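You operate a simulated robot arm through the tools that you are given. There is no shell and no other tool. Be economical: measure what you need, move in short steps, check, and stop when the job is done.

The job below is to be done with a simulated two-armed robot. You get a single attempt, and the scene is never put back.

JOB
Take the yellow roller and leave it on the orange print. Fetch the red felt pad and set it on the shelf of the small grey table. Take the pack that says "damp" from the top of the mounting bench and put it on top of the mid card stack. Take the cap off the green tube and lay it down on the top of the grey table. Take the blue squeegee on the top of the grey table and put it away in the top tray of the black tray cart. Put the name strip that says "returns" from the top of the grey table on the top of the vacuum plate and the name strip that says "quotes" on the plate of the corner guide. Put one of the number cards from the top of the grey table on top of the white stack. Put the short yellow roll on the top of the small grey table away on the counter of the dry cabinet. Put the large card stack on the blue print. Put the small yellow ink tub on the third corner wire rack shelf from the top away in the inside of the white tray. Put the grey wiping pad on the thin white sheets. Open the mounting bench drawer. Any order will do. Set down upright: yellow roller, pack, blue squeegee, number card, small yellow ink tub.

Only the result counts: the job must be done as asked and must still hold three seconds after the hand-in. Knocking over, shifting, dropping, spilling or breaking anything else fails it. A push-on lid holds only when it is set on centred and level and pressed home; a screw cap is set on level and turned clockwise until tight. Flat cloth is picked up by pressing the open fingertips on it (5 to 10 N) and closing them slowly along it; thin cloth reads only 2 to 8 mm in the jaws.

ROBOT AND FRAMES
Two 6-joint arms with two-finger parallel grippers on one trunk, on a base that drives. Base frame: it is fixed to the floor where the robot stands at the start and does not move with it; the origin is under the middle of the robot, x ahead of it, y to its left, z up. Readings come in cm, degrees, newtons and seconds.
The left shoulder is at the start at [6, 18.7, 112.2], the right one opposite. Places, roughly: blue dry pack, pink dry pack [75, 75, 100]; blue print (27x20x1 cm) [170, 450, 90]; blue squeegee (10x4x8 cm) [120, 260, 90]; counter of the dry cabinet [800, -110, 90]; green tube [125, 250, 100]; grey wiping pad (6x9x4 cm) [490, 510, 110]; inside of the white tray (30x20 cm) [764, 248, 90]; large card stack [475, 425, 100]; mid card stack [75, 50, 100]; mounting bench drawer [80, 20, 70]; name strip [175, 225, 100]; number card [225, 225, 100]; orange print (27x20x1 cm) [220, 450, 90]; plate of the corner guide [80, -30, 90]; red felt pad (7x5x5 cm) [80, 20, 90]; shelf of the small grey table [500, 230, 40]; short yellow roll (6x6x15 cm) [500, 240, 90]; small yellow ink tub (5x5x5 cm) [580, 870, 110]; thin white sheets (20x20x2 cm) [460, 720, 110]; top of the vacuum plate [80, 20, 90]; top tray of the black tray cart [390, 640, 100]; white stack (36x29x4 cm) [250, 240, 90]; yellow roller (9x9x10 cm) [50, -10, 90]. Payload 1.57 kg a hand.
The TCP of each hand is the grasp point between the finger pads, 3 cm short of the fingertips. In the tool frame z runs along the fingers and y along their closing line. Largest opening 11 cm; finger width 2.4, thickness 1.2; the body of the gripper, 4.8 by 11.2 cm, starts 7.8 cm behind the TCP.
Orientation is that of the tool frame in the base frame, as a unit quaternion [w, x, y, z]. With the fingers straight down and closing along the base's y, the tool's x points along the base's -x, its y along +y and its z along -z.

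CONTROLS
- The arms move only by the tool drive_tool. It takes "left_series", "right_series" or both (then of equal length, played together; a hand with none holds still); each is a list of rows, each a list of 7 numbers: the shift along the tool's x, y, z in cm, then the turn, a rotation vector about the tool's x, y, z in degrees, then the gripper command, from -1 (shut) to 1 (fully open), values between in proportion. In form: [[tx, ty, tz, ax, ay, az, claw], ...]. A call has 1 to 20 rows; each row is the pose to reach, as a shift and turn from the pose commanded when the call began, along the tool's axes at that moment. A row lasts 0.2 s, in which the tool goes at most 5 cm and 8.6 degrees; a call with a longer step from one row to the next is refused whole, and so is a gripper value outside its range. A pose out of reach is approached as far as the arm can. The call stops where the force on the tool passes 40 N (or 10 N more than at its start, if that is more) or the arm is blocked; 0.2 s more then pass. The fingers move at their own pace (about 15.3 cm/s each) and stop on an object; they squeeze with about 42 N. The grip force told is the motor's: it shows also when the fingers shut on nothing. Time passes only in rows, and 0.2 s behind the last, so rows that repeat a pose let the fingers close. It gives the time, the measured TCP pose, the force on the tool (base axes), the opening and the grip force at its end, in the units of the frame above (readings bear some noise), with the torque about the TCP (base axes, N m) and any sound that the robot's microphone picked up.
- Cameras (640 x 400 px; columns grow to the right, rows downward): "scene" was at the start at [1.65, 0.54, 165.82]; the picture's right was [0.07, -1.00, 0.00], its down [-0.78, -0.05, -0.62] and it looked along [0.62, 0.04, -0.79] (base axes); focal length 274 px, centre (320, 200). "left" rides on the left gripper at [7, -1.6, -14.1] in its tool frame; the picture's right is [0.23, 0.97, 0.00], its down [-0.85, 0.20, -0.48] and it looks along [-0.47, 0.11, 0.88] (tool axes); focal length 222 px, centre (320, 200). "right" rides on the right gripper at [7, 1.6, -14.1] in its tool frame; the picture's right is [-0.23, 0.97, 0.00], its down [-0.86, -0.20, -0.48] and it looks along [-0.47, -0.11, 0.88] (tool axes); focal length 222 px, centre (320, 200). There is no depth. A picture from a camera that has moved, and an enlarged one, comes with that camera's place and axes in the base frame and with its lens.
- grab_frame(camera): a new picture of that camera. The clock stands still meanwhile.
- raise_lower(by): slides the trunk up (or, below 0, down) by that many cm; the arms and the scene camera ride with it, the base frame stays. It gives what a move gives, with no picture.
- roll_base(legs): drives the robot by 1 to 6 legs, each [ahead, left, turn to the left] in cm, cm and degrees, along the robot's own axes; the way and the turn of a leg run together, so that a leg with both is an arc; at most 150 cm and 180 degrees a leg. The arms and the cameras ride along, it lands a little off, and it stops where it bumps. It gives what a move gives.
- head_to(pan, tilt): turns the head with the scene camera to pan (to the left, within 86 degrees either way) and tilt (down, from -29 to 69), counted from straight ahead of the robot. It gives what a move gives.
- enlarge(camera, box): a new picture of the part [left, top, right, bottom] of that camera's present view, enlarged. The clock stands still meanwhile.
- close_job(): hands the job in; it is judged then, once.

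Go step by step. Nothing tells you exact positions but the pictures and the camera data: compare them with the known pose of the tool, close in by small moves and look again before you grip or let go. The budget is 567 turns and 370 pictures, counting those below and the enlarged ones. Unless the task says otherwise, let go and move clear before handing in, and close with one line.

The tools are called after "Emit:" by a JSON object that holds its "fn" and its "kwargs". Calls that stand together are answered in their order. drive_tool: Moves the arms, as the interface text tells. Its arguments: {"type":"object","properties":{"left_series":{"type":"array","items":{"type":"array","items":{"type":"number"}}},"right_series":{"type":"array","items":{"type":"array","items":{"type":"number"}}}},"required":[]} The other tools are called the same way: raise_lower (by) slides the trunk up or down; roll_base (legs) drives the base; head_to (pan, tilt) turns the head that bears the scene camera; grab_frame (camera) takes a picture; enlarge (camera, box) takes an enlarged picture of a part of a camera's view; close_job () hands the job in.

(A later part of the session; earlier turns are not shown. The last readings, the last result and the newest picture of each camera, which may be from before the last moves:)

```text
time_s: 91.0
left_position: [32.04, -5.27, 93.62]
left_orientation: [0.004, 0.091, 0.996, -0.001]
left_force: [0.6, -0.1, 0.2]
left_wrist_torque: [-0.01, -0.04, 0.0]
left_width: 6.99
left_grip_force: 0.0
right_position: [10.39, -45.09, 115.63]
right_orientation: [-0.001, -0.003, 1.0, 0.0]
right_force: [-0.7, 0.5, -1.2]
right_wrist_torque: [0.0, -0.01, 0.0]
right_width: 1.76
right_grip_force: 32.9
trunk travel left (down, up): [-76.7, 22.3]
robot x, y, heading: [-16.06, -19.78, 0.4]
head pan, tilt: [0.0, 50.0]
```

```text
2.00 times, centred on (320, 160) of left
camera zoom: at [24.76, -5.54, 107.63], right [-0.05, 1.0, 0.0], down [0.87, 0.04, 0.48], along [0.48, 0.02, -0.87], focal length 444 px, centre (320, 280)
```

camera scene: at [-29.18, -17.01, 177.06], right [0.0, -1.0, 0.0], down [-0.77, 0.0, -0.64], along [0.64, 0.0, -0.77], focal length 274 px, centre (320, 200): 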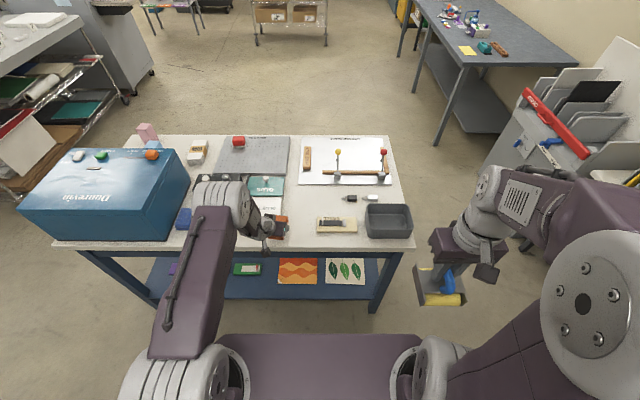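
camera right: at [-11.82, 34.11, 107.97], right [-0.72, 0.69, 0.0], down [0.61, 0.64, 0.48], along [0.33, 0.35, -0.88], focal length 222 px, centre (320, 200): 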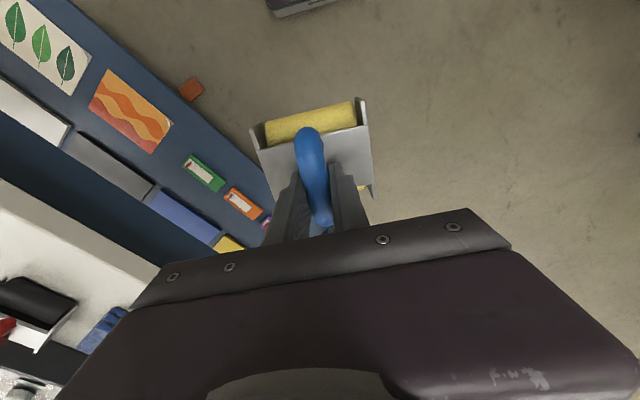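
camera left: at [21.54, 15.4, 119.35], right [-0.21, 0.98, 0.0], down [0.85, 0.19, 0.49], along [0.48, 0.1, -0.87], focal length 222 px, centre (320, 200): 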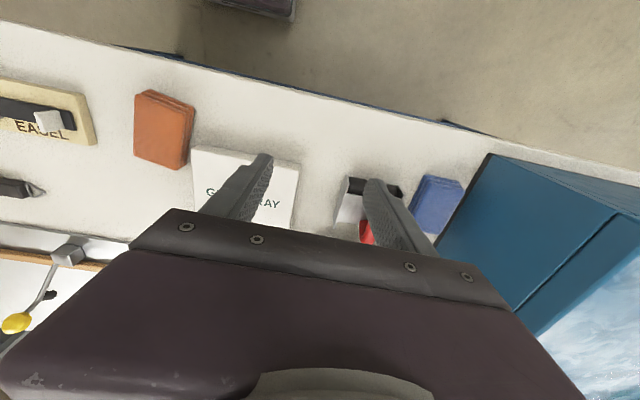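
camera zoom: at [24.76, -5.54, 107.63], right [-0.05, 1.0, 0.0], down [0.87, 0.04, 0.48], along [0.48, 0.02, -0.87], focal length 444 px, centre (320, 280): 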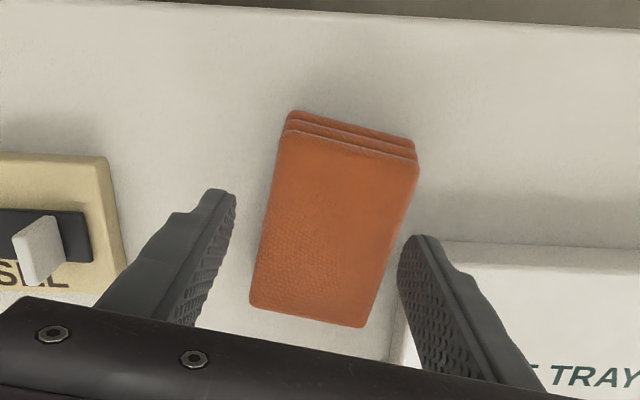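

The finger tip landed on the tray corner. I'll grip nearer to me by 2 cm, clear of the tray.

Emit:
{"fn": "drive_tool", "kwargs": {"left_series": [[2.1, 0, 0, 0, 0, 0, 0.27], [2.1, 0, 2, 0, 0, 0, 0.27], [2.1, 0, 3.7, 0, 0, 0, 0.27], [2.1, 0, 3.7, 0, 0, 0, 0.27]]}}

Emit:
{"fn": "enlarge", "kwargs": {"camera": "left", "box": [160, 60, 480, 260]}}

```text
time_s: 91.6
left_position: [29.92, -4.76, 92.05]
left_orientation: [0.003, 0.09, 0.996, 0.0]
left_force: [-7.4, 1.1, 18.3]
left_wrist_torque: [0.73, 0.12, 0.17]
left_width: 6.98
left_grip_force: 0.0
right_position: [10.2, -45.08, 115.78]
right_orientation: [-0.001, -0.005, 1.0, 0.0]
right_force: [0.5, 0.6, -1.4]
right_wrist_torque: [0.0, -0.01, 0.04]
right_width: 1.73
right_grip_force: 32.2
trunk travel left (down, up): [-76.7, 22.3]
robot x, y, heading: [-16.29, -19.33, 0.3]
head pan, tilt: [0.0, 50.0]
stopped in row 3 (left hand): the force on the tool passed its limit (the readings are from after the stop); the commanded pose is now the measured one
```

```text
2.00 times, centred on (320, 160) of left
camera zoom: at [22.61, -5.2, 106.13], right [-0.05, 1.0, 0.0], down [0.87, 0.04, 0.48], along [0.48, 0.02, -0.88], focal length 444 px, centre (320, 280)
```

zoom: 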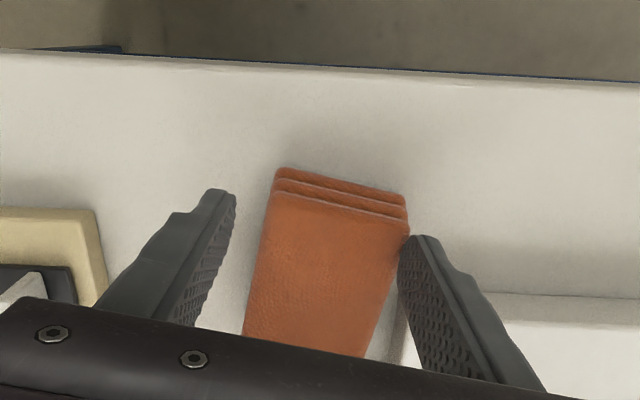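

Emit:
{"fn": "drive_tool", "kwargs": {"left_series": [[0, 0, -1.3, 0, 0, 0, 0.35], [0, 0.7, -1.3, 0, 0, 0, 0.35], [0, 0.7, 0.5, 0, 0, 0, 0.35], [0, 0.7, 2.2, 0, 0, 0, 0.35], [0, 0.7, 2.2, 0, 0, 0, 0.35], [0, 0.7, 2.2, 0, 0, 0, 0], [0, 0.7, 2.2, 0, 0, 0, -0.5], [0, 0.7, 2.2, 0, 0, 0, -1], [0, 0.7, 2.2, 0, 0, 0, -1]]}}

Emit:
{"fn": "enlarge", "kwargs": {"camera": "left", "box": [160, 60, 480, 260]}}

Emit:
{"fn": "enlarge", "kwargs": {"camera": "scene", "box": [180, 180, 340, 300]}}

```text
time_s: 93.6
left_position: [30.36, -4.11, 89.74]
left_orientation: [0.003, 0.091, 0.996, -0.001]
left_force: [-0.4, 0.2, 1.1]
left_wrist_torque: [-0.02, -0.03, -0.02]
left_width: 6.08
left_grip_force: 41.7
right_position: [10.46, -44.99, 115.62]
right_orientation: [-0.001, -0.004, 1.0, 0.0]
right_force: [0.5, 0.3, -1.5]
right_wrist_torque: [0.02, 0.02, 0.0]
right_width: 1.74
right_grip_force: 32.6
trunk travel left (down, up): [-76.7, 22.3]
robot x, y, heading: [-16.2, -19.43, -0.0]
head pan, tilt: [0.0, 50.0]
```

```text
2.00 times, centred on (320, 160) of left
camera zoom: at [23.08, -4.39, 103.84], right [-0.05, 1.0, 0.0], down [0.87, 0.04, 0.48], along [0.48, 0.02, -0.88], focal length 444 px, centre (320, 280)
```

zoom: 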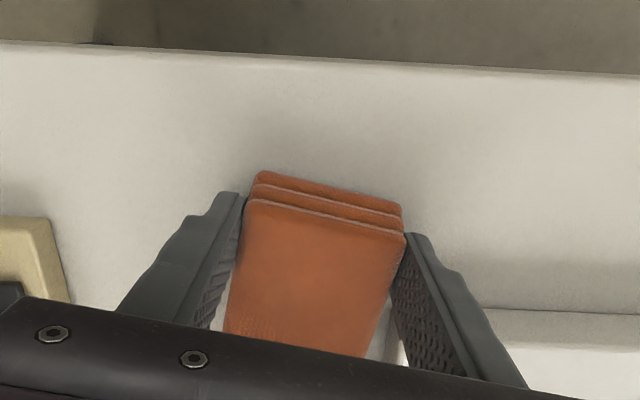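

```text
3.33 times, centred on (260, 240) of scene
camera zoom: at [-14.47, -19.54, 167.75], right [0.01, -1.0, 0.0], down [-0.77, -0.01, -0.64], along [0.64, 0.0, -0.77], focal length 913 px, centre (520, 67)
```

zoom: 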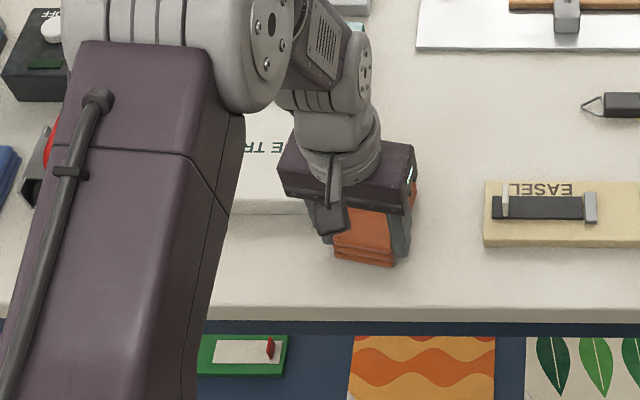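

Gripped. I'll lift a little, rotate +9° and shift it to its original place, then lower.

Emit:
{"fn": "drive_tool", "kwargs": {"left_series": [[0, 0, -1.5, 0, 0, 0, -1], [-0.6, -1, -1.5, 0, 0, -4.5, -1], [-1.24, -2.06, -1.5, 0, 0, -9, -1], [-1.24, -2.06, -1.5, 0, 0, -9, -1], [-1.24, -2.06, -0.7, 0, 0, -9, -1], [-1.24, -2.06, -0.1, 0, 0, -9, -1], [-1.24, -2.06, 0, 0, 0, -9, -1]]}}

```text
time_s: 95.2
left_position: [31.2, -6.36, 89.8]
left_orientation: [0.004, 0.012, 1.0, 0.0]
left_force: [0.4, -0.3, 5.6]
left_wrist_torque: [0.05, 0.07, -0.07]
left_width: 6.09
left_grip_force: 42.7
right_position: [10.29, -45.13, 115.69]
right_orientation: [-0.001, -0.004, 1.0, -0.001]
right_force: [-0.1, -0.2, -2.1]
right_wrist_torque: [0.02, -0.02, 0.03]
right_width: 1.74
right_grip_force: 31.9
trunk travel left (down, up): [-76.7, 22.3]
robot x, y, heading: [-16.32, -19.86, 0.4]
head pan, tilt: [0.0, 50.0]
```

Set down with light contact. I'll release, rise and check.

Emit:
{"fn": "drive_tool", "kwargs": {"left_series": [[0, 0, 0, 0, 0, 0, 0.2], [0, 0, 0, 0, 0, 0, 0.25], [0, 0, -3, 0, 0, 0, 0.25], [0, 0, -7, 0, 0, 0, 0.25], [0, 0, -11, 0, 0, 0, 0.25], [0, 0, -15, 0, 0, 0, 0.25], [2, 3, -18, 0, 0, 0, 0.25], [5, 6, -20, 0, 0, 0, 0.25], [8, 9, -20, 0, 0, 0, 0.25], [8, 12, -20, 0, 0, 0, 0.25]]}}

Emit:
{"fn": "roll_base", "kwargs": {"legs": [[-14, 18, 0]]}}

Emit:
{"fn": "enlarge", "kwargs": {"camera": "scene", "box": [220, 140, 420, 280]}}

```text
time_s: 97.4
left_position: [23.25, 5.85, 109.5]
left_orientation: [0.003, 0.012, 1.0, -0.001]
left_force: [-0.7, -0.3, 0.1]
left_wrist_torque: [-0.01, 0.04, 0.0]
left_width: 6.9
left_grip_force: 0.1
right_position: [10.49, -44.84, 115.71]
right_orientation: [-0.002, -0.005, 1.0, 0.0]
right_force: [0.9, -0.1, -1.9]
right_wrist_torque: [0.0, 0.01, 0.0]
right_width: 1.76
right_grip_force: 32.5
trunk travel left (down, up): [-76.7, 22.3]
robot x, y, heading: [-16.3, -19.7, 0.4]
head pan, tilt: [0.0, 50.0]
```

```text
time_s: 99.1
left_position: [9.16, 23.46, 109.75]
left_orientation: [0.003, 0.014, 1.0, 0.0]
left_force: [0.9, 0.0, 0.2]
left_wrist_torque: [-0.01, 0.05, 0.02]
left_width: 6.89
left_grip_force: 0.1
right_position: [-3.95, -27.14, 115.6]
right_orientation: [-0.002, -0.002, 1.0, 0.001]
right_force: [0.7, -0.4, -2.3]
right_wrist_torque: [0.03, -0.02, 0.01]
right_width: 1.74
right_grip_force: 32.3
trunk travel left (down, up): [-76.7, 22.3]
robot x, y, heading: [-30.53, -1.73, 0.4]
head pan, tilt: [0.0, 50.0]
```

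```text
2.86 times, centred on (320, 210) of scene
camera zoom: at [-28.54, -1.68, 167.75], right [0.0, -1.0, 0.0], down [-0.77, 0.0, -0.64], along [0.64, 0.0, -0.77], focal length 782 px, centre (320, 171)
```

zoom: 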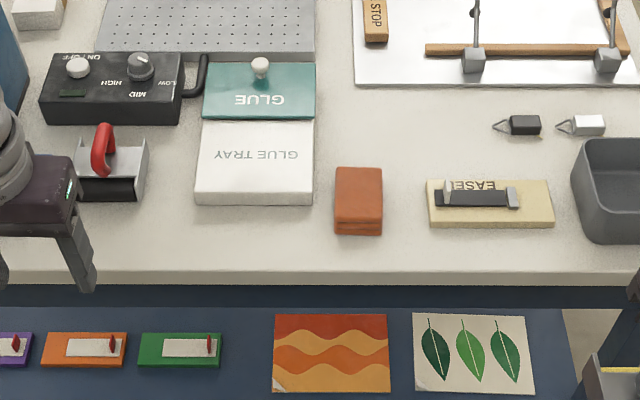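

The pack is back within a few millimetres and its yaw matches. Now I'll carry the roller towards the prints, driving along +y.

Emit:
{"fn": "roll_base", "kwargs": {"legs": [[0, 0, 89.5], [150, 0, 0], [80, 0, 0]]}}

Emit:
{"fn": "head_to", "kwargs": {"pan": -25, "tilt": 25}}

Emit:
{"fn": "grab_frame", "kwargs": {"camera": "scene"}}

```text
time_s: 114.2
left_position: [-53.84, 268.13, 109.67]
left_orientation: [0.003, -0.693, 0.721, 0.002]
left_force: [-0.7, 0.5, 0.6]
left_wrist_torque: [-0.05, -0.01, 0.0]
left_width: 6.92
left_grip_force: 0.0
right_position: [-3.28, 254.5, 115.83]
right_orientation: [-0.001, -0.705, 0.71, -0.001]
right_force: [0.1, -0.2, -1.9]
right_wrist_torque: [0.01, 0.0, 0.04]
right_width: 1.76
right_grip_force: 32.2
trunk travel left (down, up): [-76.7, 22.3]
robot x, y, heading: [-28.89, 228.08, 89.4]
head pan, tilt: [0.0, 50.0]
```

```text
time_s: 115.1
left_position: [-53.76, 268.15, 109.57]
left_orientation: [0.002, -0.694, 0.72, 0.002]
left_force: [-0.2, 0.0, -0.1]
left_wrist_torque: [-0.02, 0.0, -0.01]
left_width: 6.88
left_grip_force: 0.0
right_position: [-3.2, 254.55, 115.76]
right_orientation: [-0.001, -0.705, 0.709, 0.0]
right_force: [-0.8, 0.2, -2.5]
right_wrist_torque: [0.02, 0.01, -0.03]
right_width: 1.73
right_grip_force: 32.0
trunk travel left (down, up): [-76.7, 22.3]
robot x, y, heading: [-29.07, 228.18, 89.8]
head pan, tilt: [-25.0, 25.0]
```

```text
310 pictures are left
camera scene: at [-25.02, 230.68, 171.49], right [0.9, -0.43, 0.0], down [-0.18, -0.38, -0.91], along [0.39, 0.82, -0.42], focal length 274 px, centre (320, 200)
```

scene: 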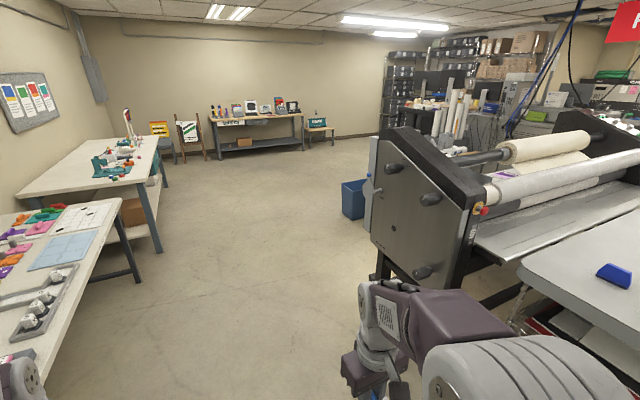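

Emit:
{"fn": "roll_base", "kwargs": {"legs": [[150, -10, 0], [60, -10, 0]]}}

Emit:
{"fn": "head_to", "kwargs": {"pan": -70, "tilt": 25}}

Emit:
{"fn": "grab_frame", "kwargs": {"camera": "scene"}}

```text
refused: leg 1 is longer than a leg can be; nothing moved
```

```text
time_s: 116.2
left_position: [-53.74, 268.22, 109.7]
left_orientation: [0.002, -0.693, 0.721, 0.002]
left_force: [-0.4, 0.3, -0.1]
left_wrist_torque: [0.0, -0.04, -0.01]
left_width: 6.88
left_grip_force: 0.0
right_position: [-3.16, 254.76, 115.66]
right_orientation: [0.0, -0.705, 0.71, -0.001]
right_force: [0.2, -0.3, -2.2]
right_wrist_torque: [-0.02, 0.01, -0.05]
right_width: 1.74
right_grip_force: 32.3
trunk travel left (down, up): [-76.7, 22.3]
robot x, y, heading: [-29.13, 228.4, 89.4]
head pan, tilt: [-70.0, 25.0]
```

```text
309 pictures are left
camera scene: at [-20.28, 225.46, 171.5], right [0.34, -0.94, 0.0], down [-0.4, -0.14, -0.91], along [0.85, 0.3, -0.42], focal length 274 px, centre (320, 200)
```

scene: 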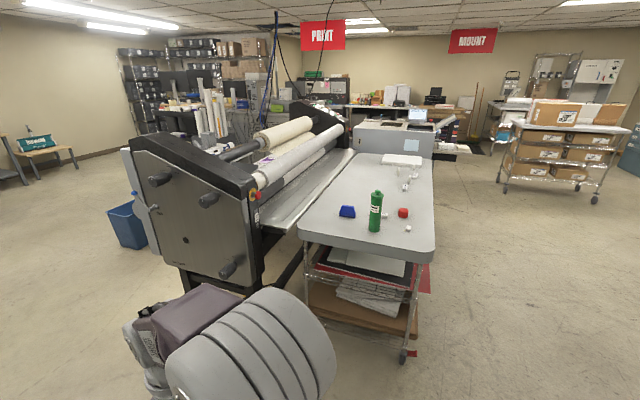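

Emit:
{"fn": "roll_base", "kwargs": {"legs": [[140, -5, 0], [70, 0, 0]]}}

Emit:
{"fn": "grab_frame", "kwargs": {"camera": "scene"}}

```text
time_s: 126.7
left_position: [-51.71, 478.64, 109.74]
left_orientation: [0.003, -0.7, 0.714, 0.002]
left_force: [-0.7, -0.1, -0.2]
left_wrist_torque: [0.0, 0.0, -0.01]
left_width: 6.84
left_grip_force: 0.1
right_position: [-0.92, 466.01, 115.78]
right_orientation: [0.001, 0.712, -0.702, 0.001]
right_force: [0.2, -0.3, -1.1]
right_wrist_torque: [0.01, 0.01, 0.0]
right_width: 1.75
right_grip_force: 32.6
trunk travel left (down, up): [-76.7, 22.3]
robot x, y, heading: [-26.31, 439.13, 90.8]
head pan, tilt: [-70.0, 25.0]
```

```text
308 pictures are left
camera scene: at [-17.49, 436.38, 171.5], right [0.35, -0.94, 0.0], down [-0.4, -0.15, -0.91], along [0.85, 0.32, -0.42], focal length 274 px, centre (320, 200)
```

scene: 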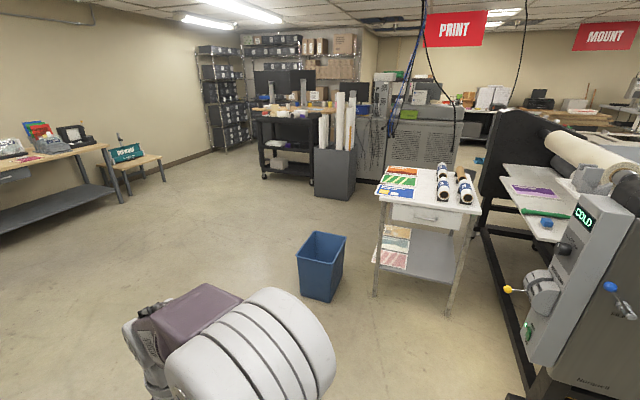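

Emit:
{"fn": "enlarge", "kwargs": {"camera": "scene", "box": [340, 140, 500, 260]}}

Emit:
{"fn": "enlarge", "kwargs": {"camera": "scene", "box": [200, 60, 400, 200]}}

```text
3.33 times, centred on (420, 200) of scene
camera zoom: at [-17.49, 436.38, 171.5], right [0.35, -0.94, 0.0], down [-0.4, -0.15, -0.91], along [0.85, 0.32, -0.42], focal length 913 px, centre (-13, 200)
```

zoom: 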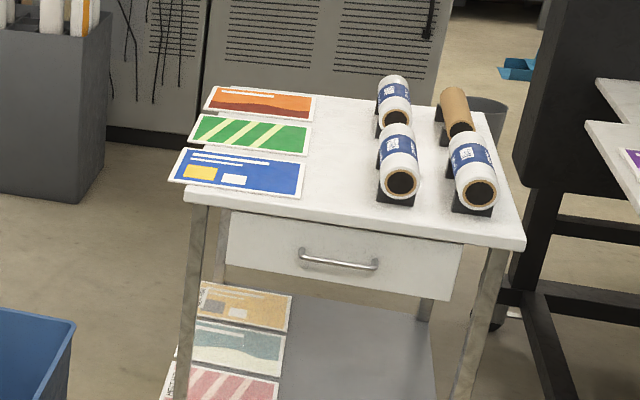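

```text
2.86 times, centred on (300, 130) of scene
camera zoom: at [-17.49, 436.38, 171.5], right [0.35, -0.94, 0.0], down [-0.4, -0.15, -0.91], along [0.85, 0.32, -0.42], focal length 782 px, centre (377, 400)
```

zoom: 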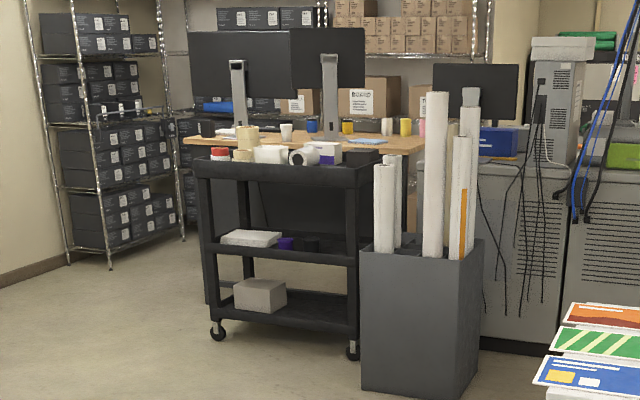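

The prints lie on the white stand: blue at about [182,450], orange at about [232,450]. I'll go round the blue bin and approach from the +y side, facing -y.

Emit:
{"fn": "roll_base", "kwargs": {"legs": [[115, 0, 0], [0, -140, 0], [0, -125, 0], [0, 0, 178]]}}

Emit:
{"fn": "head_to", "kwargs": {"pan": 0, "tilt": 40}}

Emit:
{"fn": "grab_frame", "kwargs": {"camera": "scene"}}

```text
time_s: 152.3
left_position: [260.68, 506.62, 109.73]
left_orientation: [0.002, 0.746, 0.666, -0.003]
left_force: [-0.1, 0.1, 0.5]
left_wrist_torque: [0.01, 0.0, -0.02]
left_width: 6.87
left_grip_force: 0.2
right_position: [211.12, 523.9, 115.76]
right_orientation: [0.0, 0.735, 0.678, 0.0]
right_force: [0.2, 0.2, -1.5]
right_wrist_torque: [-0.03, -0.02, -0.01]
right_width: 1.71
right_grip_force: 31.8
trunk travel left (down, up): [-76.7, 22.3]
robot x, y, heading: [238.95, 548.09, -94.6]
head pan, tilt: [-70.0, 25.0]
```

```text
time_s: 153.7
left_position: [260.7, 506.61, 109.67]
left_orientation: [0.002, 0.746, 0.666, -0.003]
left_force: [0.0, 0.4, 0.7]
left_wrist_torque: [-0.02, -0.01, 0.03]
left_width: 6.91
left_grip_force: 0.0
right_position: [211.28, 523.88, 115.63]
right_orientation: [-0.001, 0.735, 0.678, 0.001]
right_force: [0.2, -0.6, -1.5]
right_wrist_torque: [-0.04, 0.0, 0.02]
right_width: 1.71
right_grip_force: 32.7
trunk travel left (down, up): [-76.7, 22.3]
robot x, y, heading: [238.72, 548.26, -94.8]
head pan, tilt: [0.0, 40.0]
```

```text
305 pictures are left
camera scene: at [238.89, 545.75, 169.17], right [-1.0, 0.08, 0.0], down [0.05, 0.64, -0.77], along [-0.06, -0.76, -0.64], focal length 274 px, centre (320, 200)
```

scene: 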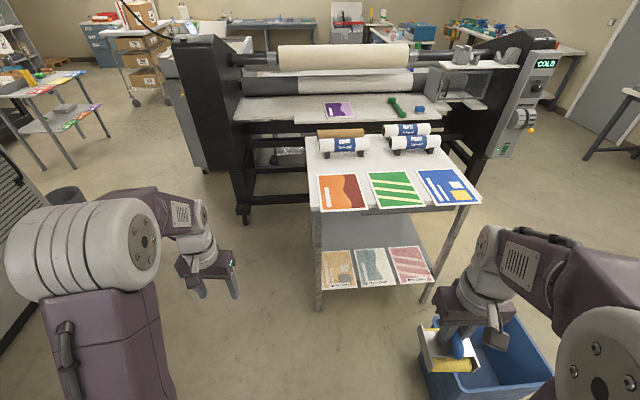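

Orange print centre is about [220.8,447]. I'll square up and close in.

Emit:
{"fn": "roll_base", "kwargs": {"legs": [[0, 0, 4.8], [50, 0, 0]]}}

Emit:
{"fn": "head_to", "kwargs": {"pan": -10, "tilt": 55}}

Emit:
{"fn": "grab_frame", "kwargs": {"camera": "scene"}}

Emit:
{"fn": "grab_frame", "kwargs": {"camera": "right"}}

```text
time_s: 157.1
left_position: [263.74, 458.52, 109.64]
left_orientation: [0.002, 0.719, 0.695, -0.003]
left_force: [0.7, 0.6, -0.1]
left_wrist_torque: [-0.02, 0.01, 0.0]
left_width: 6.88
left_grip_force: 0.1
right_position: [213.22, 471.92, 115.81]
right_orientation: [0.0, 0.707, 0.707, 0.0]
right_force: [-0.3, -0.1, -1.9]
right_wrist_torque: [0.0, 0.01, -0.03]
right_width: 1.73
right_grip_force: 32.0
trunk travel left (down, up): [-76.7, 22.3]
robot x, y, heading: [239.24, 498.28, -90.0]
head pan, tilt: [0.0, 40.0]
```

```text
time_s: 157.9
left_position: [263.82, 458.37, 109.61]
left_orientation: [0.001, 0.719, 0.695, -0.002]
left_force: [-0.3, 0.6, -0.1]
left_wrist_torque: [0.02, 0.01, 0.02]
left_width: 6.88
left_grip_force: 0.1
right_position: [213.33, 471.79, 115.66]
right_orientation: [-0.001, 0.708, 0.706, 0.001]
right_force: [0.4, -0.7, -1.5]
right_wrist_torque: [0.0, 0.01, 0.0]
right_width: 1.75
right_grip_force: 32.0
trunk travel left (down, up): [-76.7, 22.3]
robot x, y, heading: [238.76, 498.31, -90.4]
head pan, tilt: [-10.0, 55.0]
```

```text
304 pictures are left
camera scene: at [237.83, 497.09, 167.1], right [-0.98, 0.18, 0.0], down [0.14, 0.81, -0.57], along [-0.1, -0.56, -0.82], focal length 274 px, centre (320, 200)
```

scene: 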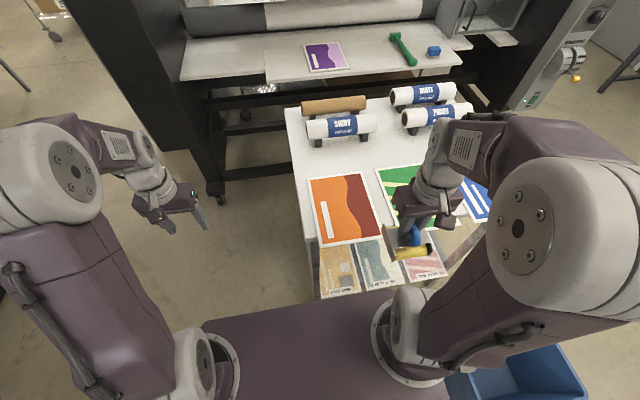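

```text
303 pictures are left
camera right: at [214.81, 478.71, 129.88], right [0.97, -0.23, 0.0], down [-0.2, -0.86, 0.48], along [-0.11, -0.46, -0.88], focal length 222 px, centre (320, 200)
```

right: 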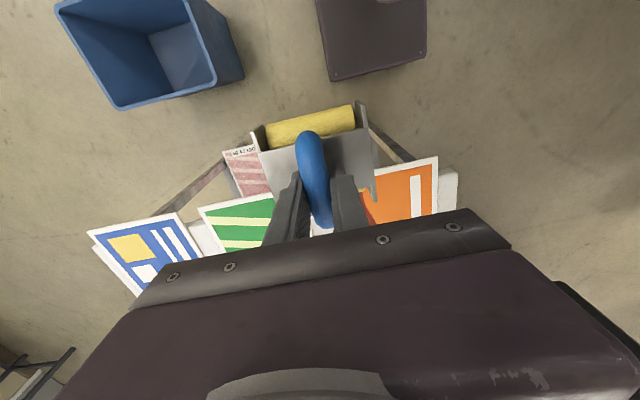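

Emit:
{"fn": "drive_tool", "kwargs": {"right_series": [[-4, 1.5, 0, 0, 0, 0, -1], [-8, 3, 0, 0, 0, 0, -1], [-12, 4.5, 0, 0, 0, 0, -1], [-16, 6, 0, 0, 0, 0, -1], [-20, 7, 2, 0, 0, 0, -1], [-23.8, 7.7, 4, 0, 0, 0, -1], [-23.8, 7.7, 8, 0, 0, 0, -1], [-23.8, 7.7, 8, 0, 0, 0, -1]]}}

Emit:
{"fn": "enlarge", "kwargs": {"camera": "scene", "box": [260, 130, 460, 260]}}

Emit:
{"fn": "grab_frame", "kwargs": {"camera": "right"}}

```text
time_s: 159.7
left_position: [263.9, 458.5, 109.68]
left_orientation: [0.003, 0.719, 0.695, -0.003]
left_force: [-0.7, -0.1, 0.1]
left_wrist_torque: [0.0, 0.05, -0.02]
left_width: 6.89
left_grip_force: 0.1
right_position: [220.83, 447.7, 107.59]
right_orientation: [-0.001, 0.708, 0.707, 0.0]
right_force: [-0.3, -0.9, -1.8]
right_wrist_torque: [0.02, -0.02, 0.04]
right_width: 1.71
right_grip_force: 32.1
trunk travel left (down, up): [-76.7, 22.3]
robot x, y, heading: [239.53, 498.31, -90.2]
head pan, tilt: [-10.0, 55.0]
```

```text
3.08 times, centred on (360, 195) of scene
camera zoom: at [237.84, 497.21, 167.1], right [-0.98, 0.18, 0.0], down [0.14, 0.81, -0.57], along [-0.1, -0.56, -0.82], focal length 842 px, centre (197, 215)
```

zoom: 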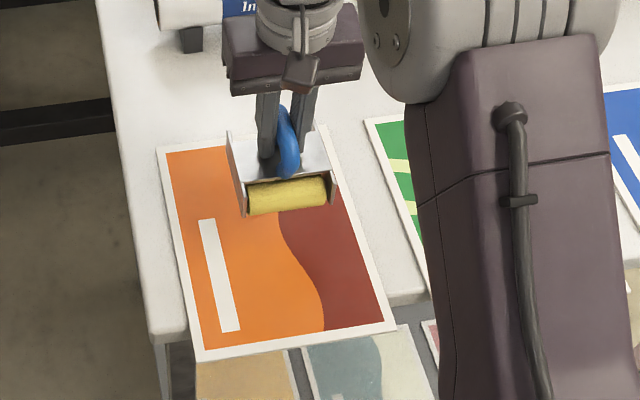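

```text
301 pictures are left
camera right: at [222.37, 454.76, 121.8], right [0.97, -0.23, 0.0], down [-0.2, -0.86, 0.48], along [-0.11, -0.46, -0.88], focal length 222 px, centre (320, 200)
```

right: 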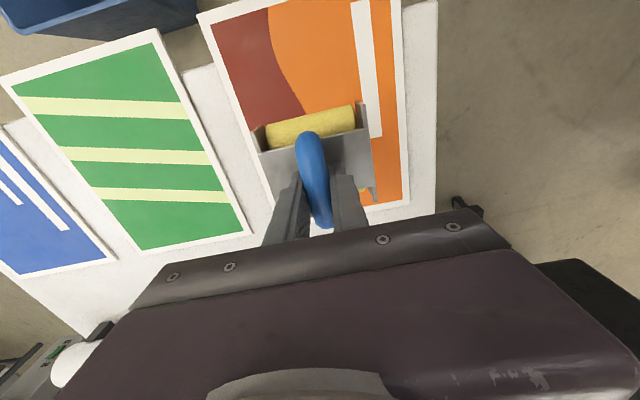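

The roller is over the print. I'll lower until it touches.

Emit:
{"fn": "drive_tool", "kwargs": {"right_series": [[0, 0, 3, 0, 0, 0, -1], [0, 0, 6, 0, 0, 0, -1], [0, 0, 7, 0, 0, 0, -1], [0, 0, 8, 0, 0, 0, -1], [0, 0, 8.6, 0, 0, 0, -1], [0, 0, 9.2, 0, 0, 0, -1], [0, 0, 9.8, 0, 0, 0, -1], [0, 0, 10.4, 0, 0, 0, -1], [0, 0, 11, 0, 0, 0, -1], [0, 0, 11.6, 0, 0, 0, -1], [0, 0, 12.2, 0, 0, 0, -1], [0, 0, 12.8, 0, 0, 0, -1], [0, 0, 13.4, 0, 0, 0, -1], [0, 0, 14, 0, 0, 0, -1]]}}

Emit:
{"fn": "enlarge", "kwargs": {"camera": "scene", "box": [260, 130, 460, 260]}}

```text
time_s: 160.7
left_position: [264.09, 458.72, 109.96]
left_orientation: [0.003, 0.719, 0.695, -0.003]
left_force: [1.1, -0.1, 0.1]
left_wrist_torque: [0.0, 0.01, 0.0]
left_width: 6.87
left_grip_force: 0.0
right_position: [220.98, 447.99, 100.92]
right_orientation: [0.005, 0.707, 0.707, -0.006]
right_force: [-0.8, 9.6, 29.8]
right_wrist_torque: [1.48, -0.04, 0.0]
right_width: 1.71
right_grip_force: 31.6
trunk travel left (down, up): [-76.7, 22.3]
robot x, y, heading: [238.71, 498.04, -90.3]
head pan, tilt: [-10.0, 55.0]
stopped in row 4 (right hand): the force on the tool passed its limit (the readings are from after the stop); the commanded pose is now the measured one
```

```text
3.08 times, centred on (360, 195) of scene
camera zoom: at [237.97, 497.66, 167.14], right [-0.98, 0.18, 0.0], down [0.14, 0.8, -0.58], along [-0.1, -0.57, -0.82], focal length 842 px, centre (197, 215)
```

zoom: 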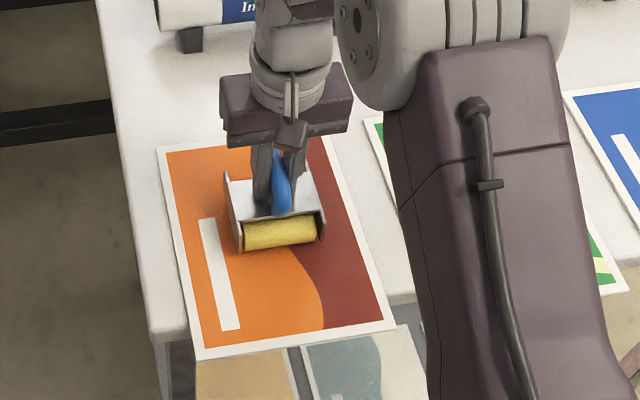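

Touching near the print's centre. I'll ease the pressure, release and rise.

Emit:
{"fn": "drive_tool", "kwargs": {"right_series": [[0, 0, -0.3, 0, 0, 0, -1], [0, 0, -0.3, 0, 0, 0, -1]]}}

Emit:
{"fn": "enlarge", "kwargs": {"camera": "right", "box": [160, 60, 480, 260]}}

```text
time_s: 161.3
left_position: [263.84, 458.67, 109.74]
left_orientation: [0.003, 0.72, 0.694, -0.004]
left_force: [-0.3, 0.0, 0.0]
left_wrist_torque: [0.03, 0.05, -0.01]
left_width: 6.88
left_grip_force: 0.1
right_position: [220.89, 447.84, 101.06]
right_orientation: [0.004, 0.707, 0.707, -0.005]
right_force: [0.7, 3.8, 13.6]
right_wrist_torque: [0.77, -0.08, -0.08]
right_width: 1.72
right_grip_force: 32.0
trunk travel left (down, up): [-76.7, 22.3]
robot x, y, heading: [238.87, 498.04, -90.1]
head pan, tilt: [-10.0, 55.0]
```

```text
2.00 times, centred on (320, 160) of right
camera zoom: at [222.49, 454.97, 115.08], right [0.97, -0.23, 0.0], down [-0.2, -0.85, 0.49], along [-0.11, -0.48, -0.87], focal length 444 px, centre (320, 280)
```

zoom: 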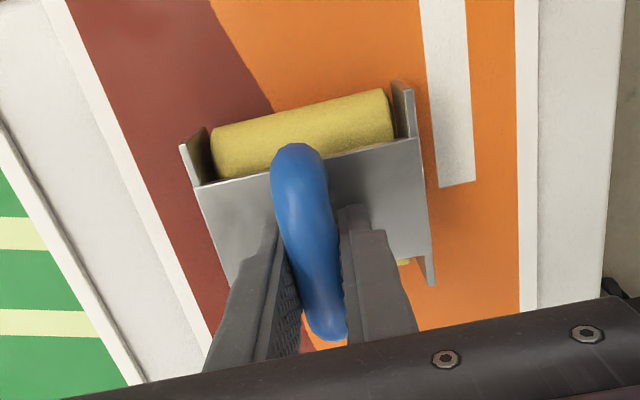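

Emit:
{"fn": "drive_tool", "kwargs": {"right_series": [[0, 0, 0, 0, 2, 0, -1], [0, 0, 0, 0, 4, 0, -1], [0, 0, 0, 0, 4, 0, -1]]}}

```text
time_s: 162.1
left_position: [263.93, 458.69, 109.7]
left_orientation: [0.001, 0.719, 0.695, -0.003]
left_force: [-0.4, -0.4, 0.2]
left_wrist_torque: [0.01, 0.01, 0.0]
left_width: 6.86
left_grip_force: 0.1
right_position: [220.86, 447.68, 101.06]
right_orientation: [-0.019, 0.707, 0.706, 0.018]
right_force: [-0.8, -8.0, 23.9]
right_wrist_torque: [-1.06, -0.05, -0.04]
right_width: 1.72
right_grip_force: 32.1
trunk travel left (down, up): [-76.7, 22.3]
robot x, y, heading: [238.89, 498.03, -90.2]
head pan, tilt: [-10.0, 55.0]
```

Emit:
{"fn": "drive_tool", "kwargs": {"right_series": [[0, 0, 0, 0, -1.8, 0, -1], [0, 0, -0.15, 0, -1.8, 0, -1], [0, 0, -0.15, 0, -1.8, 0, -1]]}}

```text
time_s: 162.9
left_position: [264.01, 458.67, 109.77]
left_orientation: [0.003, 0.719, 0.695, -0.003]
left_force: [0.4, 0.6, 0.4]
left_wrist_torque: [-0.01, -0.01, -0.02]
left_width: 6.9
left_grip_force: 0.1
right_position: [220.93, 447.89, 101.01]
right_orientation: [-0.012, 0.708, 0.706, 0.01]
right_force: [1.3, 1.0, 12.0]
right_wrist_torque: [-0.16, -0.09, 0.02]
right_width: 1.73
right_grip_force: 32.0
trunk travel left (down, up): [-76.7, 22.3]
robot x, y, heading: [238.89, 498.02, -90.3]
head pan, tilt: [-10.0, 55.0]
```

Level and resting. I'll release and rise straight up.

Emit:
{"fn": "drive_tool", "kwargs": {"right_series": [[0, 0, 0, 0, 0, 0, -0.7], [0, 0, 0, 0, 0, 0, -0.5], [0, 0, 0, 0, 0, 0, -0.3], [0, 0, -2, 0, 0, 0, -0.3], [0, 0, -5, 0, 0, 0, -0.3], [0, 0, -9, 0, 0, 0, -0.3], [0, 0, -13, 0, 0, 0, -0.3], [0, 0, -17, 0, 0, 0, 0], [0, 0, -17, 0, 0, 0, 0]]}}

Emit:
{"fn": "enlarge", "kwargs": {"camera": "scene", "box": [260, 130, 460, 260]}}

Emit:
{"fn": "grab_frame", "kwargs": {"camera": "right"}}

```text
time_s: 164.9
left_position: [263.9, 458.43, 109.63]
left_orientation: [0.002, 0.72, 0.694, -0.002]
left_force: [-1.0, -0.4, 0.1]
left_wrist_torque: [0.01, 0.0, 0.0]
left_width: 6.87
left_grip_force: 0.0
right_position: [221.16, 446.91, 118.08]
right_orientation: [-0.01, 0.708, 0.706, 0.01]
right_force: [0.1, 0.2, -0.1]
right_wrist_torque: [0.03, -0.01, 0.01]
right_width: 5.48
right_grip_force: 0.2
trunk travel left (down, up): [-76.7, 22.3]
robot x, y, heading: [238.75, 498.05, -90.3]
head pan, tilt: [-10.0, 55.0]
```

```text
3.08 times, centred on (360, 195) of scene
camera zoom: at [237.82, 497.12, 167.1], right [-0.98, 0.18, 0.0], down [0.14, 0.81, -0.57], along [-0.1, -0.56, -0.82], focal length 842 px, centre (197, 215)
```

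zoom: 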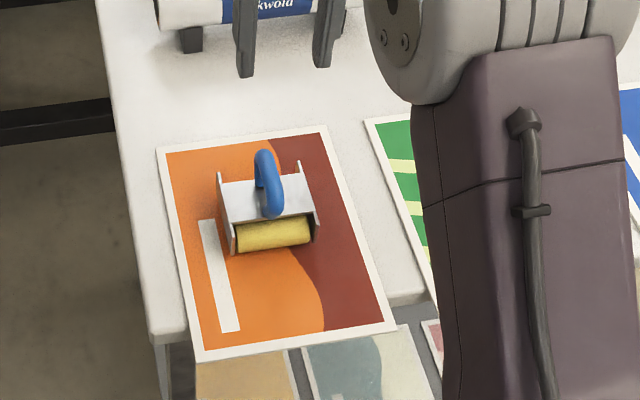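

```text
297 pictures are left
camera right: at [222.81, 453.59, 132.39], right [0.97, -0.23, -0.01], down [-0.2, -0.87, 0.45], along [-0.11, -0.44, -0.89], focal length 222 px, centre (320, 200)
```

right: 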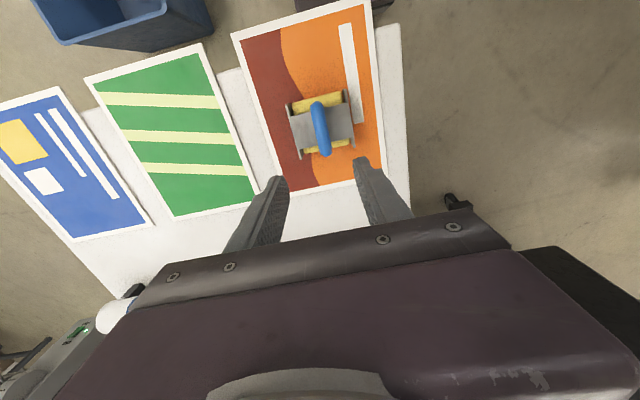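

The roller stands upright on the orange print. Next the large card stack and the wiping pad to the +x side; I'll back off and look there.

Emit:
{"fn": "roll_base", "kwargs": {"legs": [[-45, 0, 0], [0, 0, 90]]}}

Emit:
{"fn": "head_to", "kwargs": {"pan": 0, "tilt": 20}}

Emit:
{"fn": "grab_frame", "kwargs": {"camera": "scene"}}

```text
time_s: 171.4
left_position: [278.82, 568.4, 109.72]
left_orientation: [0.003, 0.015, 1.0, 0.0]
left_force: [0.8, -0.5, 0.4]
left_wrist_torque: [0.03, -0.02, 0.01]
left_width: 6.9
left_grip_force: 0.0
right_position: [290.44, 525.87, 118.01]
right_orientation: [-0.014, -0.002, 1.0, 0.0]
right_force: [-0.3, -0.6, 0.4]
right_wrist_torque: [0.01, 0.01, -0.02]
right_width: 5.5
right_grip_force: 0.0
trunk travel left (down, up): [-76.7, 22.3]
robot x, y, heading: [239.23, 543.29, 0.0]
head pan, tilt: [-10.0, 55.0]
```

```text
time_s: 172.4
left_position: [278.86, 568.44, 109.73]
left_orientation: [0.003, 0.015, 1.0, -0.001]
left_force: [-0.7, 0.3, -0.1]
left_wrist_torque: [-0.01, 0.0, -0.01]
left_width: 6.89
left_grip_force: 0.0
right_position: [290.35, 525.91, 118.02]
right_orientation: [-0.014, -0.002, 1.0, -0.002]
right_force: [0.0, -0.1, 0.0]
right_wrist_torque: [0.03, 0.06, -0.01]
right_width: 5.53
right_grip_force: 0.0
trunk travel left (down, up): [-76.7, 22.3]
robot x, y, heading: [239.52, 543.51, 0.3]
head pan, tilt: [0.0, 20.0]
```

```text
296 pictures are left
camera scene: at [242.65, 543.39, 172.3], right [0.0, -1.0, 0.0], down [-0.34, 0.0, -0.94], along [0.94, 0.0, -0.34], focal length 274 px, centre (320, 200)
```

scene: 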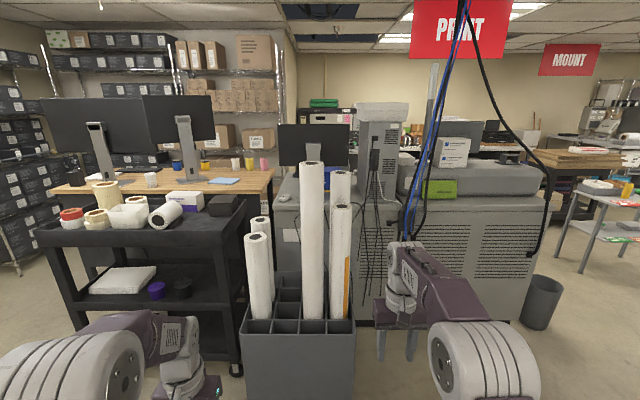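

Emit:
{"fn": "enlarge", "kwargs": {"camera": "scene", "box": [260, 90, 560, 260]}}

Emit:
{"fn": "enlarge", "kwargs": {"camera": "scene", "box": [20, 90, 320, 260]}}

```text
2.13 times, centred on (410, 175) of scene
camera zoom: at [242.65, 543.39, 172.3], right [0.0, -1.0, 0.0], down [-0.34, 0.0, -0.94], along [0.94, 0.0, -0.34], focal length 584 px, centre (128, 253)
```

zoom: 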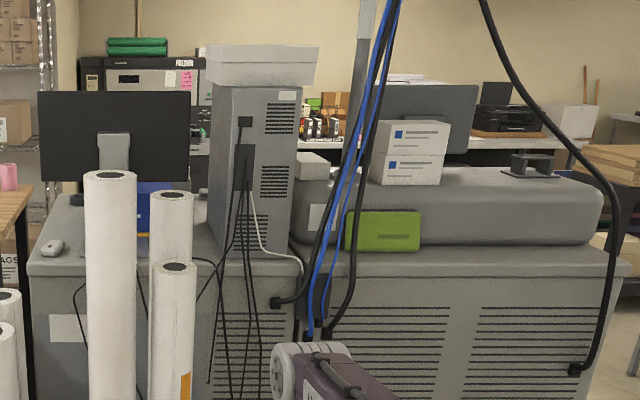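

```text
2.13 times, centred on (170, 175) of scene
camera zoom: at [242.65, 543.39, 172.3], right [0.0, -1.0, 0.0], down [-0.34, 0.0, -0.94], along [0.94, 0.0, -0.34], focal length 584 px, centre (640, 253)
```

zoom: 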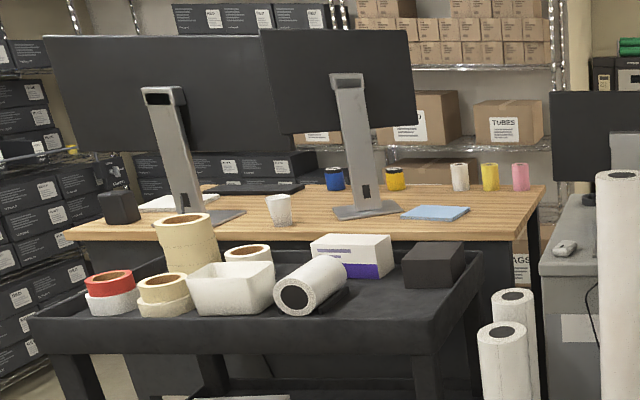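

The press shows its back here; the stack and pad are on its far side. I'll look at the gap between the laminator and the press.

Emit:
{"fn": "roll_base", "kwargs": {"legs": [[0, 0, -60]]}}

Emit:
{"fn": "head_to", "kwargs": {"pan": 0, "tilt": 25}}

Emit:
{"fn": "grab_frame", "kwargs": {"camera": "scene"}}

```text
time_s: 175.4
left_position: [280.95, 522.12, 109.79]
left_orientation: [0.002, 0.507, 0.862, -0.002]
left_force: [-0.2, -1.3, 0.5]
left_wrist_torque: [0.0, 0.01, -0.03]
left_width: 6.9
left_grip_force: 0.1
right_position: [250.44, 490.3, 118.03]
right_orientation: [-0.012, 0.492, 0.87, 0.007]
right_force: [0.5, 0.1, 0.2]
right_wrist_torque: [0.01, -0.02, -0.01]
right_width: 5.5
right_grip_force: 0.0
trunk travel left (down, up): [-76.7, 22.3]
robot x, y, heading: [239.26, 543.51, -59.4]
head pan, tilt: [0.0, 20.0]
```

```text
time_s: 176.1
left_position: [280.9, 522.18, 109.67]
left_orientation: [0.003, 0.508, 0.861, -0.002]
left_force: [0.9, 0.6, 0.2]
left_wrist_torque: [-0.03, -0.01, -0.01]
left_width: 6.89
left_grip_force: 0.1
right_position: [250.2, 490.24, 118.03]
right_orientation: [-0.012, 0.493, 0.87, 0.006]
right_force: [0.3, 0.1, 0.9]
right_wrist_torque: [0.01, 0.0, -0.02]
right_width: 5.52
right_grip_force: 0.1
trunk travel left (down, up): [-76.7, 22.3]
robot x, y, heading: [239.39, 543.34, -59.2]
head pan, tilt: [0.0, 25.0]
```

```text
293 pictures are left
camera scene: at [240.97, 540.62, 171.5], right [-0.86, -0.51, 0.0], down [-0.22, 0.36, -0.91], along [0.46, -0.78, -0.42], focal length 274 px, centre (320, 200)
```

scene: 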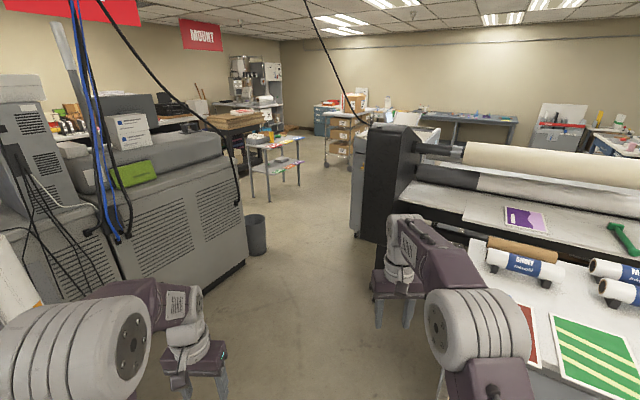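

There is a passage about 80–90 cm wide near x≈372. I'll drive through it facing -y.

Emit:
{"fn": "roll_base", "kwargs": {"legs": [[0, 0, -30.8], [20, 66, 0], [84, 66, 0]]}}

Emit:
{"fn": "head_to", "kwargs": {"pan": 20, "tilt": 35}}

Emit:
{"fn": "grab_frame", "kwargs": {"camera": "scene"}}

```text
time_s: 183.1
left_position: [343.47, 468.29, 109.72]
left_orientation: [0.003, 0.701, 0.713, -0.002]
left_force: [-0.7, 0.8, -0.8]
left_wrist_torque: [0.03, -0.02, 0.0]
left_width: 6.89
left_grip_force: 0.2
right_position: [301.44, 454.73, 118.02]
right_orientation: [-0.01, 0.689, 0.725, 0.01]
right_force: [-0.4, -0.9, -0.2]
right_wrist_torque: [0.04, 0.03, -0.02]
right_width: 5.49
right_grip_force: 0.0
trunk travel left (down, up): [-76.7, 22.3]
robot x, y, heading: [316.47, 506.81, -87.3]
head pan, tilt: [0.0, 25.0]
stopped in leg 3: the robot was blocked; the commanded pose is now the measured one
```

```text
time_s: 183.9
left_position: [343.71, 468.46, 109.73]
left_orientation: [0.001, 0.701, 0.713, -0.002]
left_force: [-0.6, -0.6, -0.4]
left_wrist_torque: [0.01, 0.01, 0.0]
left_width: 6.86
left_grip_force: 0.0
right_position: [301.76, 454.81, 117.94]
right_orientation: [-0.011, 0.689, 0.725, 0.008]
right_force: [-0.3, -0.1, 0.0]
right_wrist_torque: [0.01, 0.0, -0.03]
right_width: 5.52
right_grip_force: 0.0
trunk travel left (down, up): [-76.7, 22.3]
robot x, y, heading: [316.51, 506.73, -87.1]
head pan, tilt: [20.0, 35.0]
```

```text
292 pictures are left
camera scene: at [320.03, 504.66, 169.92], right [-0.92, -0.39, 0.0], down [-0.22, 0.53, -0.82], along [0.32, -0.76, -0.57], focal length 274 px, centre (320, 200)
```

scene: 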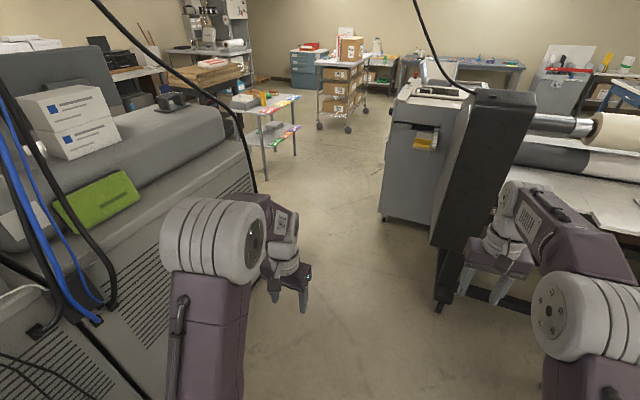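

I bumped something on my left. I'll look before moving.

Emit:
{"fn": "head_to", "kwargs": {"pan": 75, "tilt": 50}}

Emit:
{"fn": "grab_frame", "kwargs": {"camera": "scene"}}

```text
time_s: 185.2
left_position: [343.7, 468.4, 109.66]
left_orientation: [0.002, 0.701, 0.713, -0.002]
left_force: [-0.6, 0.2, 0.3]
left_wrist_torque: [0.02, -0.03, 0.0]
left_width: 6.88
left_grip_force: 0.1
right_position: [301.67, 454.89, 118.0]
right_orientation: [-0.01, 0.688, 0.725, 0.009]
right_force: [-0.3, -0.1, -0.7]
right_wrist_torque: [0.0, 0.0, 0.05]
right_width: 5.5
right_grip_force: 0.1
trunk travel left (down, up): [-76.7, 22.3]
robot x, y, heading: [316.56, 506.95, -87.4]
head pan, tilt: [75.0, 50.0]
```

```text
291 pictures are left
camera scene: at [324.06, 511.24, 167.75], right [-0.21, -0.98, 0.0], down [-0.75, 0.16, -0.64], along [0.63, -0.14, -0.77], focal length 274 px, centre (320, 200)
```

scene: 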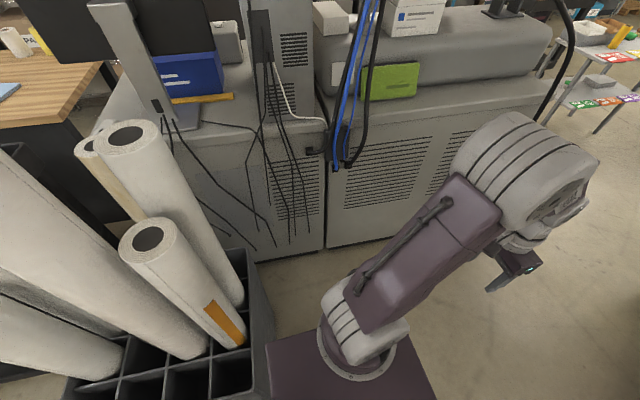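

The base touched the tube box corner (it hasn't moved). I'll go forward first, then left, then through the passage.

Emit:
{"fn": "roll_base", "kwargs": {"legs": [[35, 0, 0], [0, 0, -2.7], [12, 48, 0]]}}

Emit:
{"fn": "head_to", "kwargs": {"pan": 0, "tilt": 40}}

Emit:
{"fn": "grab_frame", "kwargs": {"camera": "scene"}}

```text
time_s: 190.4
left_position: [392.04, 420.88, 109.75]
left_orientation: [0.003, 0.716, 0.698, -0.003]
left_force: [-0.6, -0.4, 0.1]
left_wrist_torque: [0.0, 0.02, -0.03]
left_width: 6.88
left_grip_force: 0.1
right_position: [349.51, 409.13, 118.05]
right_orientation: [-0.01, 0.705, 0.709, 0.009]
right_force: [-0.5, 0.2, 0.0]
right_wrist_torque: [0.01, -0.02, 0.01]
right_width: 5.49
right_grip_force: 0.0
trunk travel left (down, up): [-76.7, 22.3]
robot x, y, heading: [367.15, 460.24, -89.9]
head pan, tilt: [75.0, 50.0]
```

```text
time_s: 191.9
left_position: [392.15, 420.84, 109.7]
left_orientation: [0.002, 0.716, 0.698, -0.002]
left_force: [0.5, 0.7, -0.2]
left_wrist_torque: [-0.03, 0.04, -0.02]
left_width: 6.88
left_grip_force: 0.1
right_position: [349.63, 409.15, 117.97]
right_orientation: [-0.01, 0.705, 0.709, 0.01]
right_force: [-0.1, -0.4, 0.2]
right_wrist_torque: [0.0, 0.0, 0.01]
right_width: 5.5
right_grip_force: 0.1
trunk travel left (down, up): [-76.7, 22.3]
robot x, y, heading: [366.93, 460.58, -89.5]
head pan, tilt: [0.0, 40.0]
```

```text
290 pictures are left
camera scene: at [367.08, 457.94, 169.17], right [-1.0, -0.01, 0.0], down [0.0, 0.64, -0.77], along [0.0, -0.77, -0.64], focal length 274 px, centre (320, 200)
```

scene: 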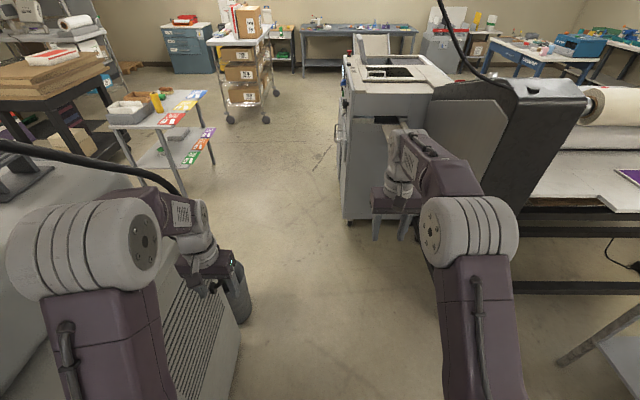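

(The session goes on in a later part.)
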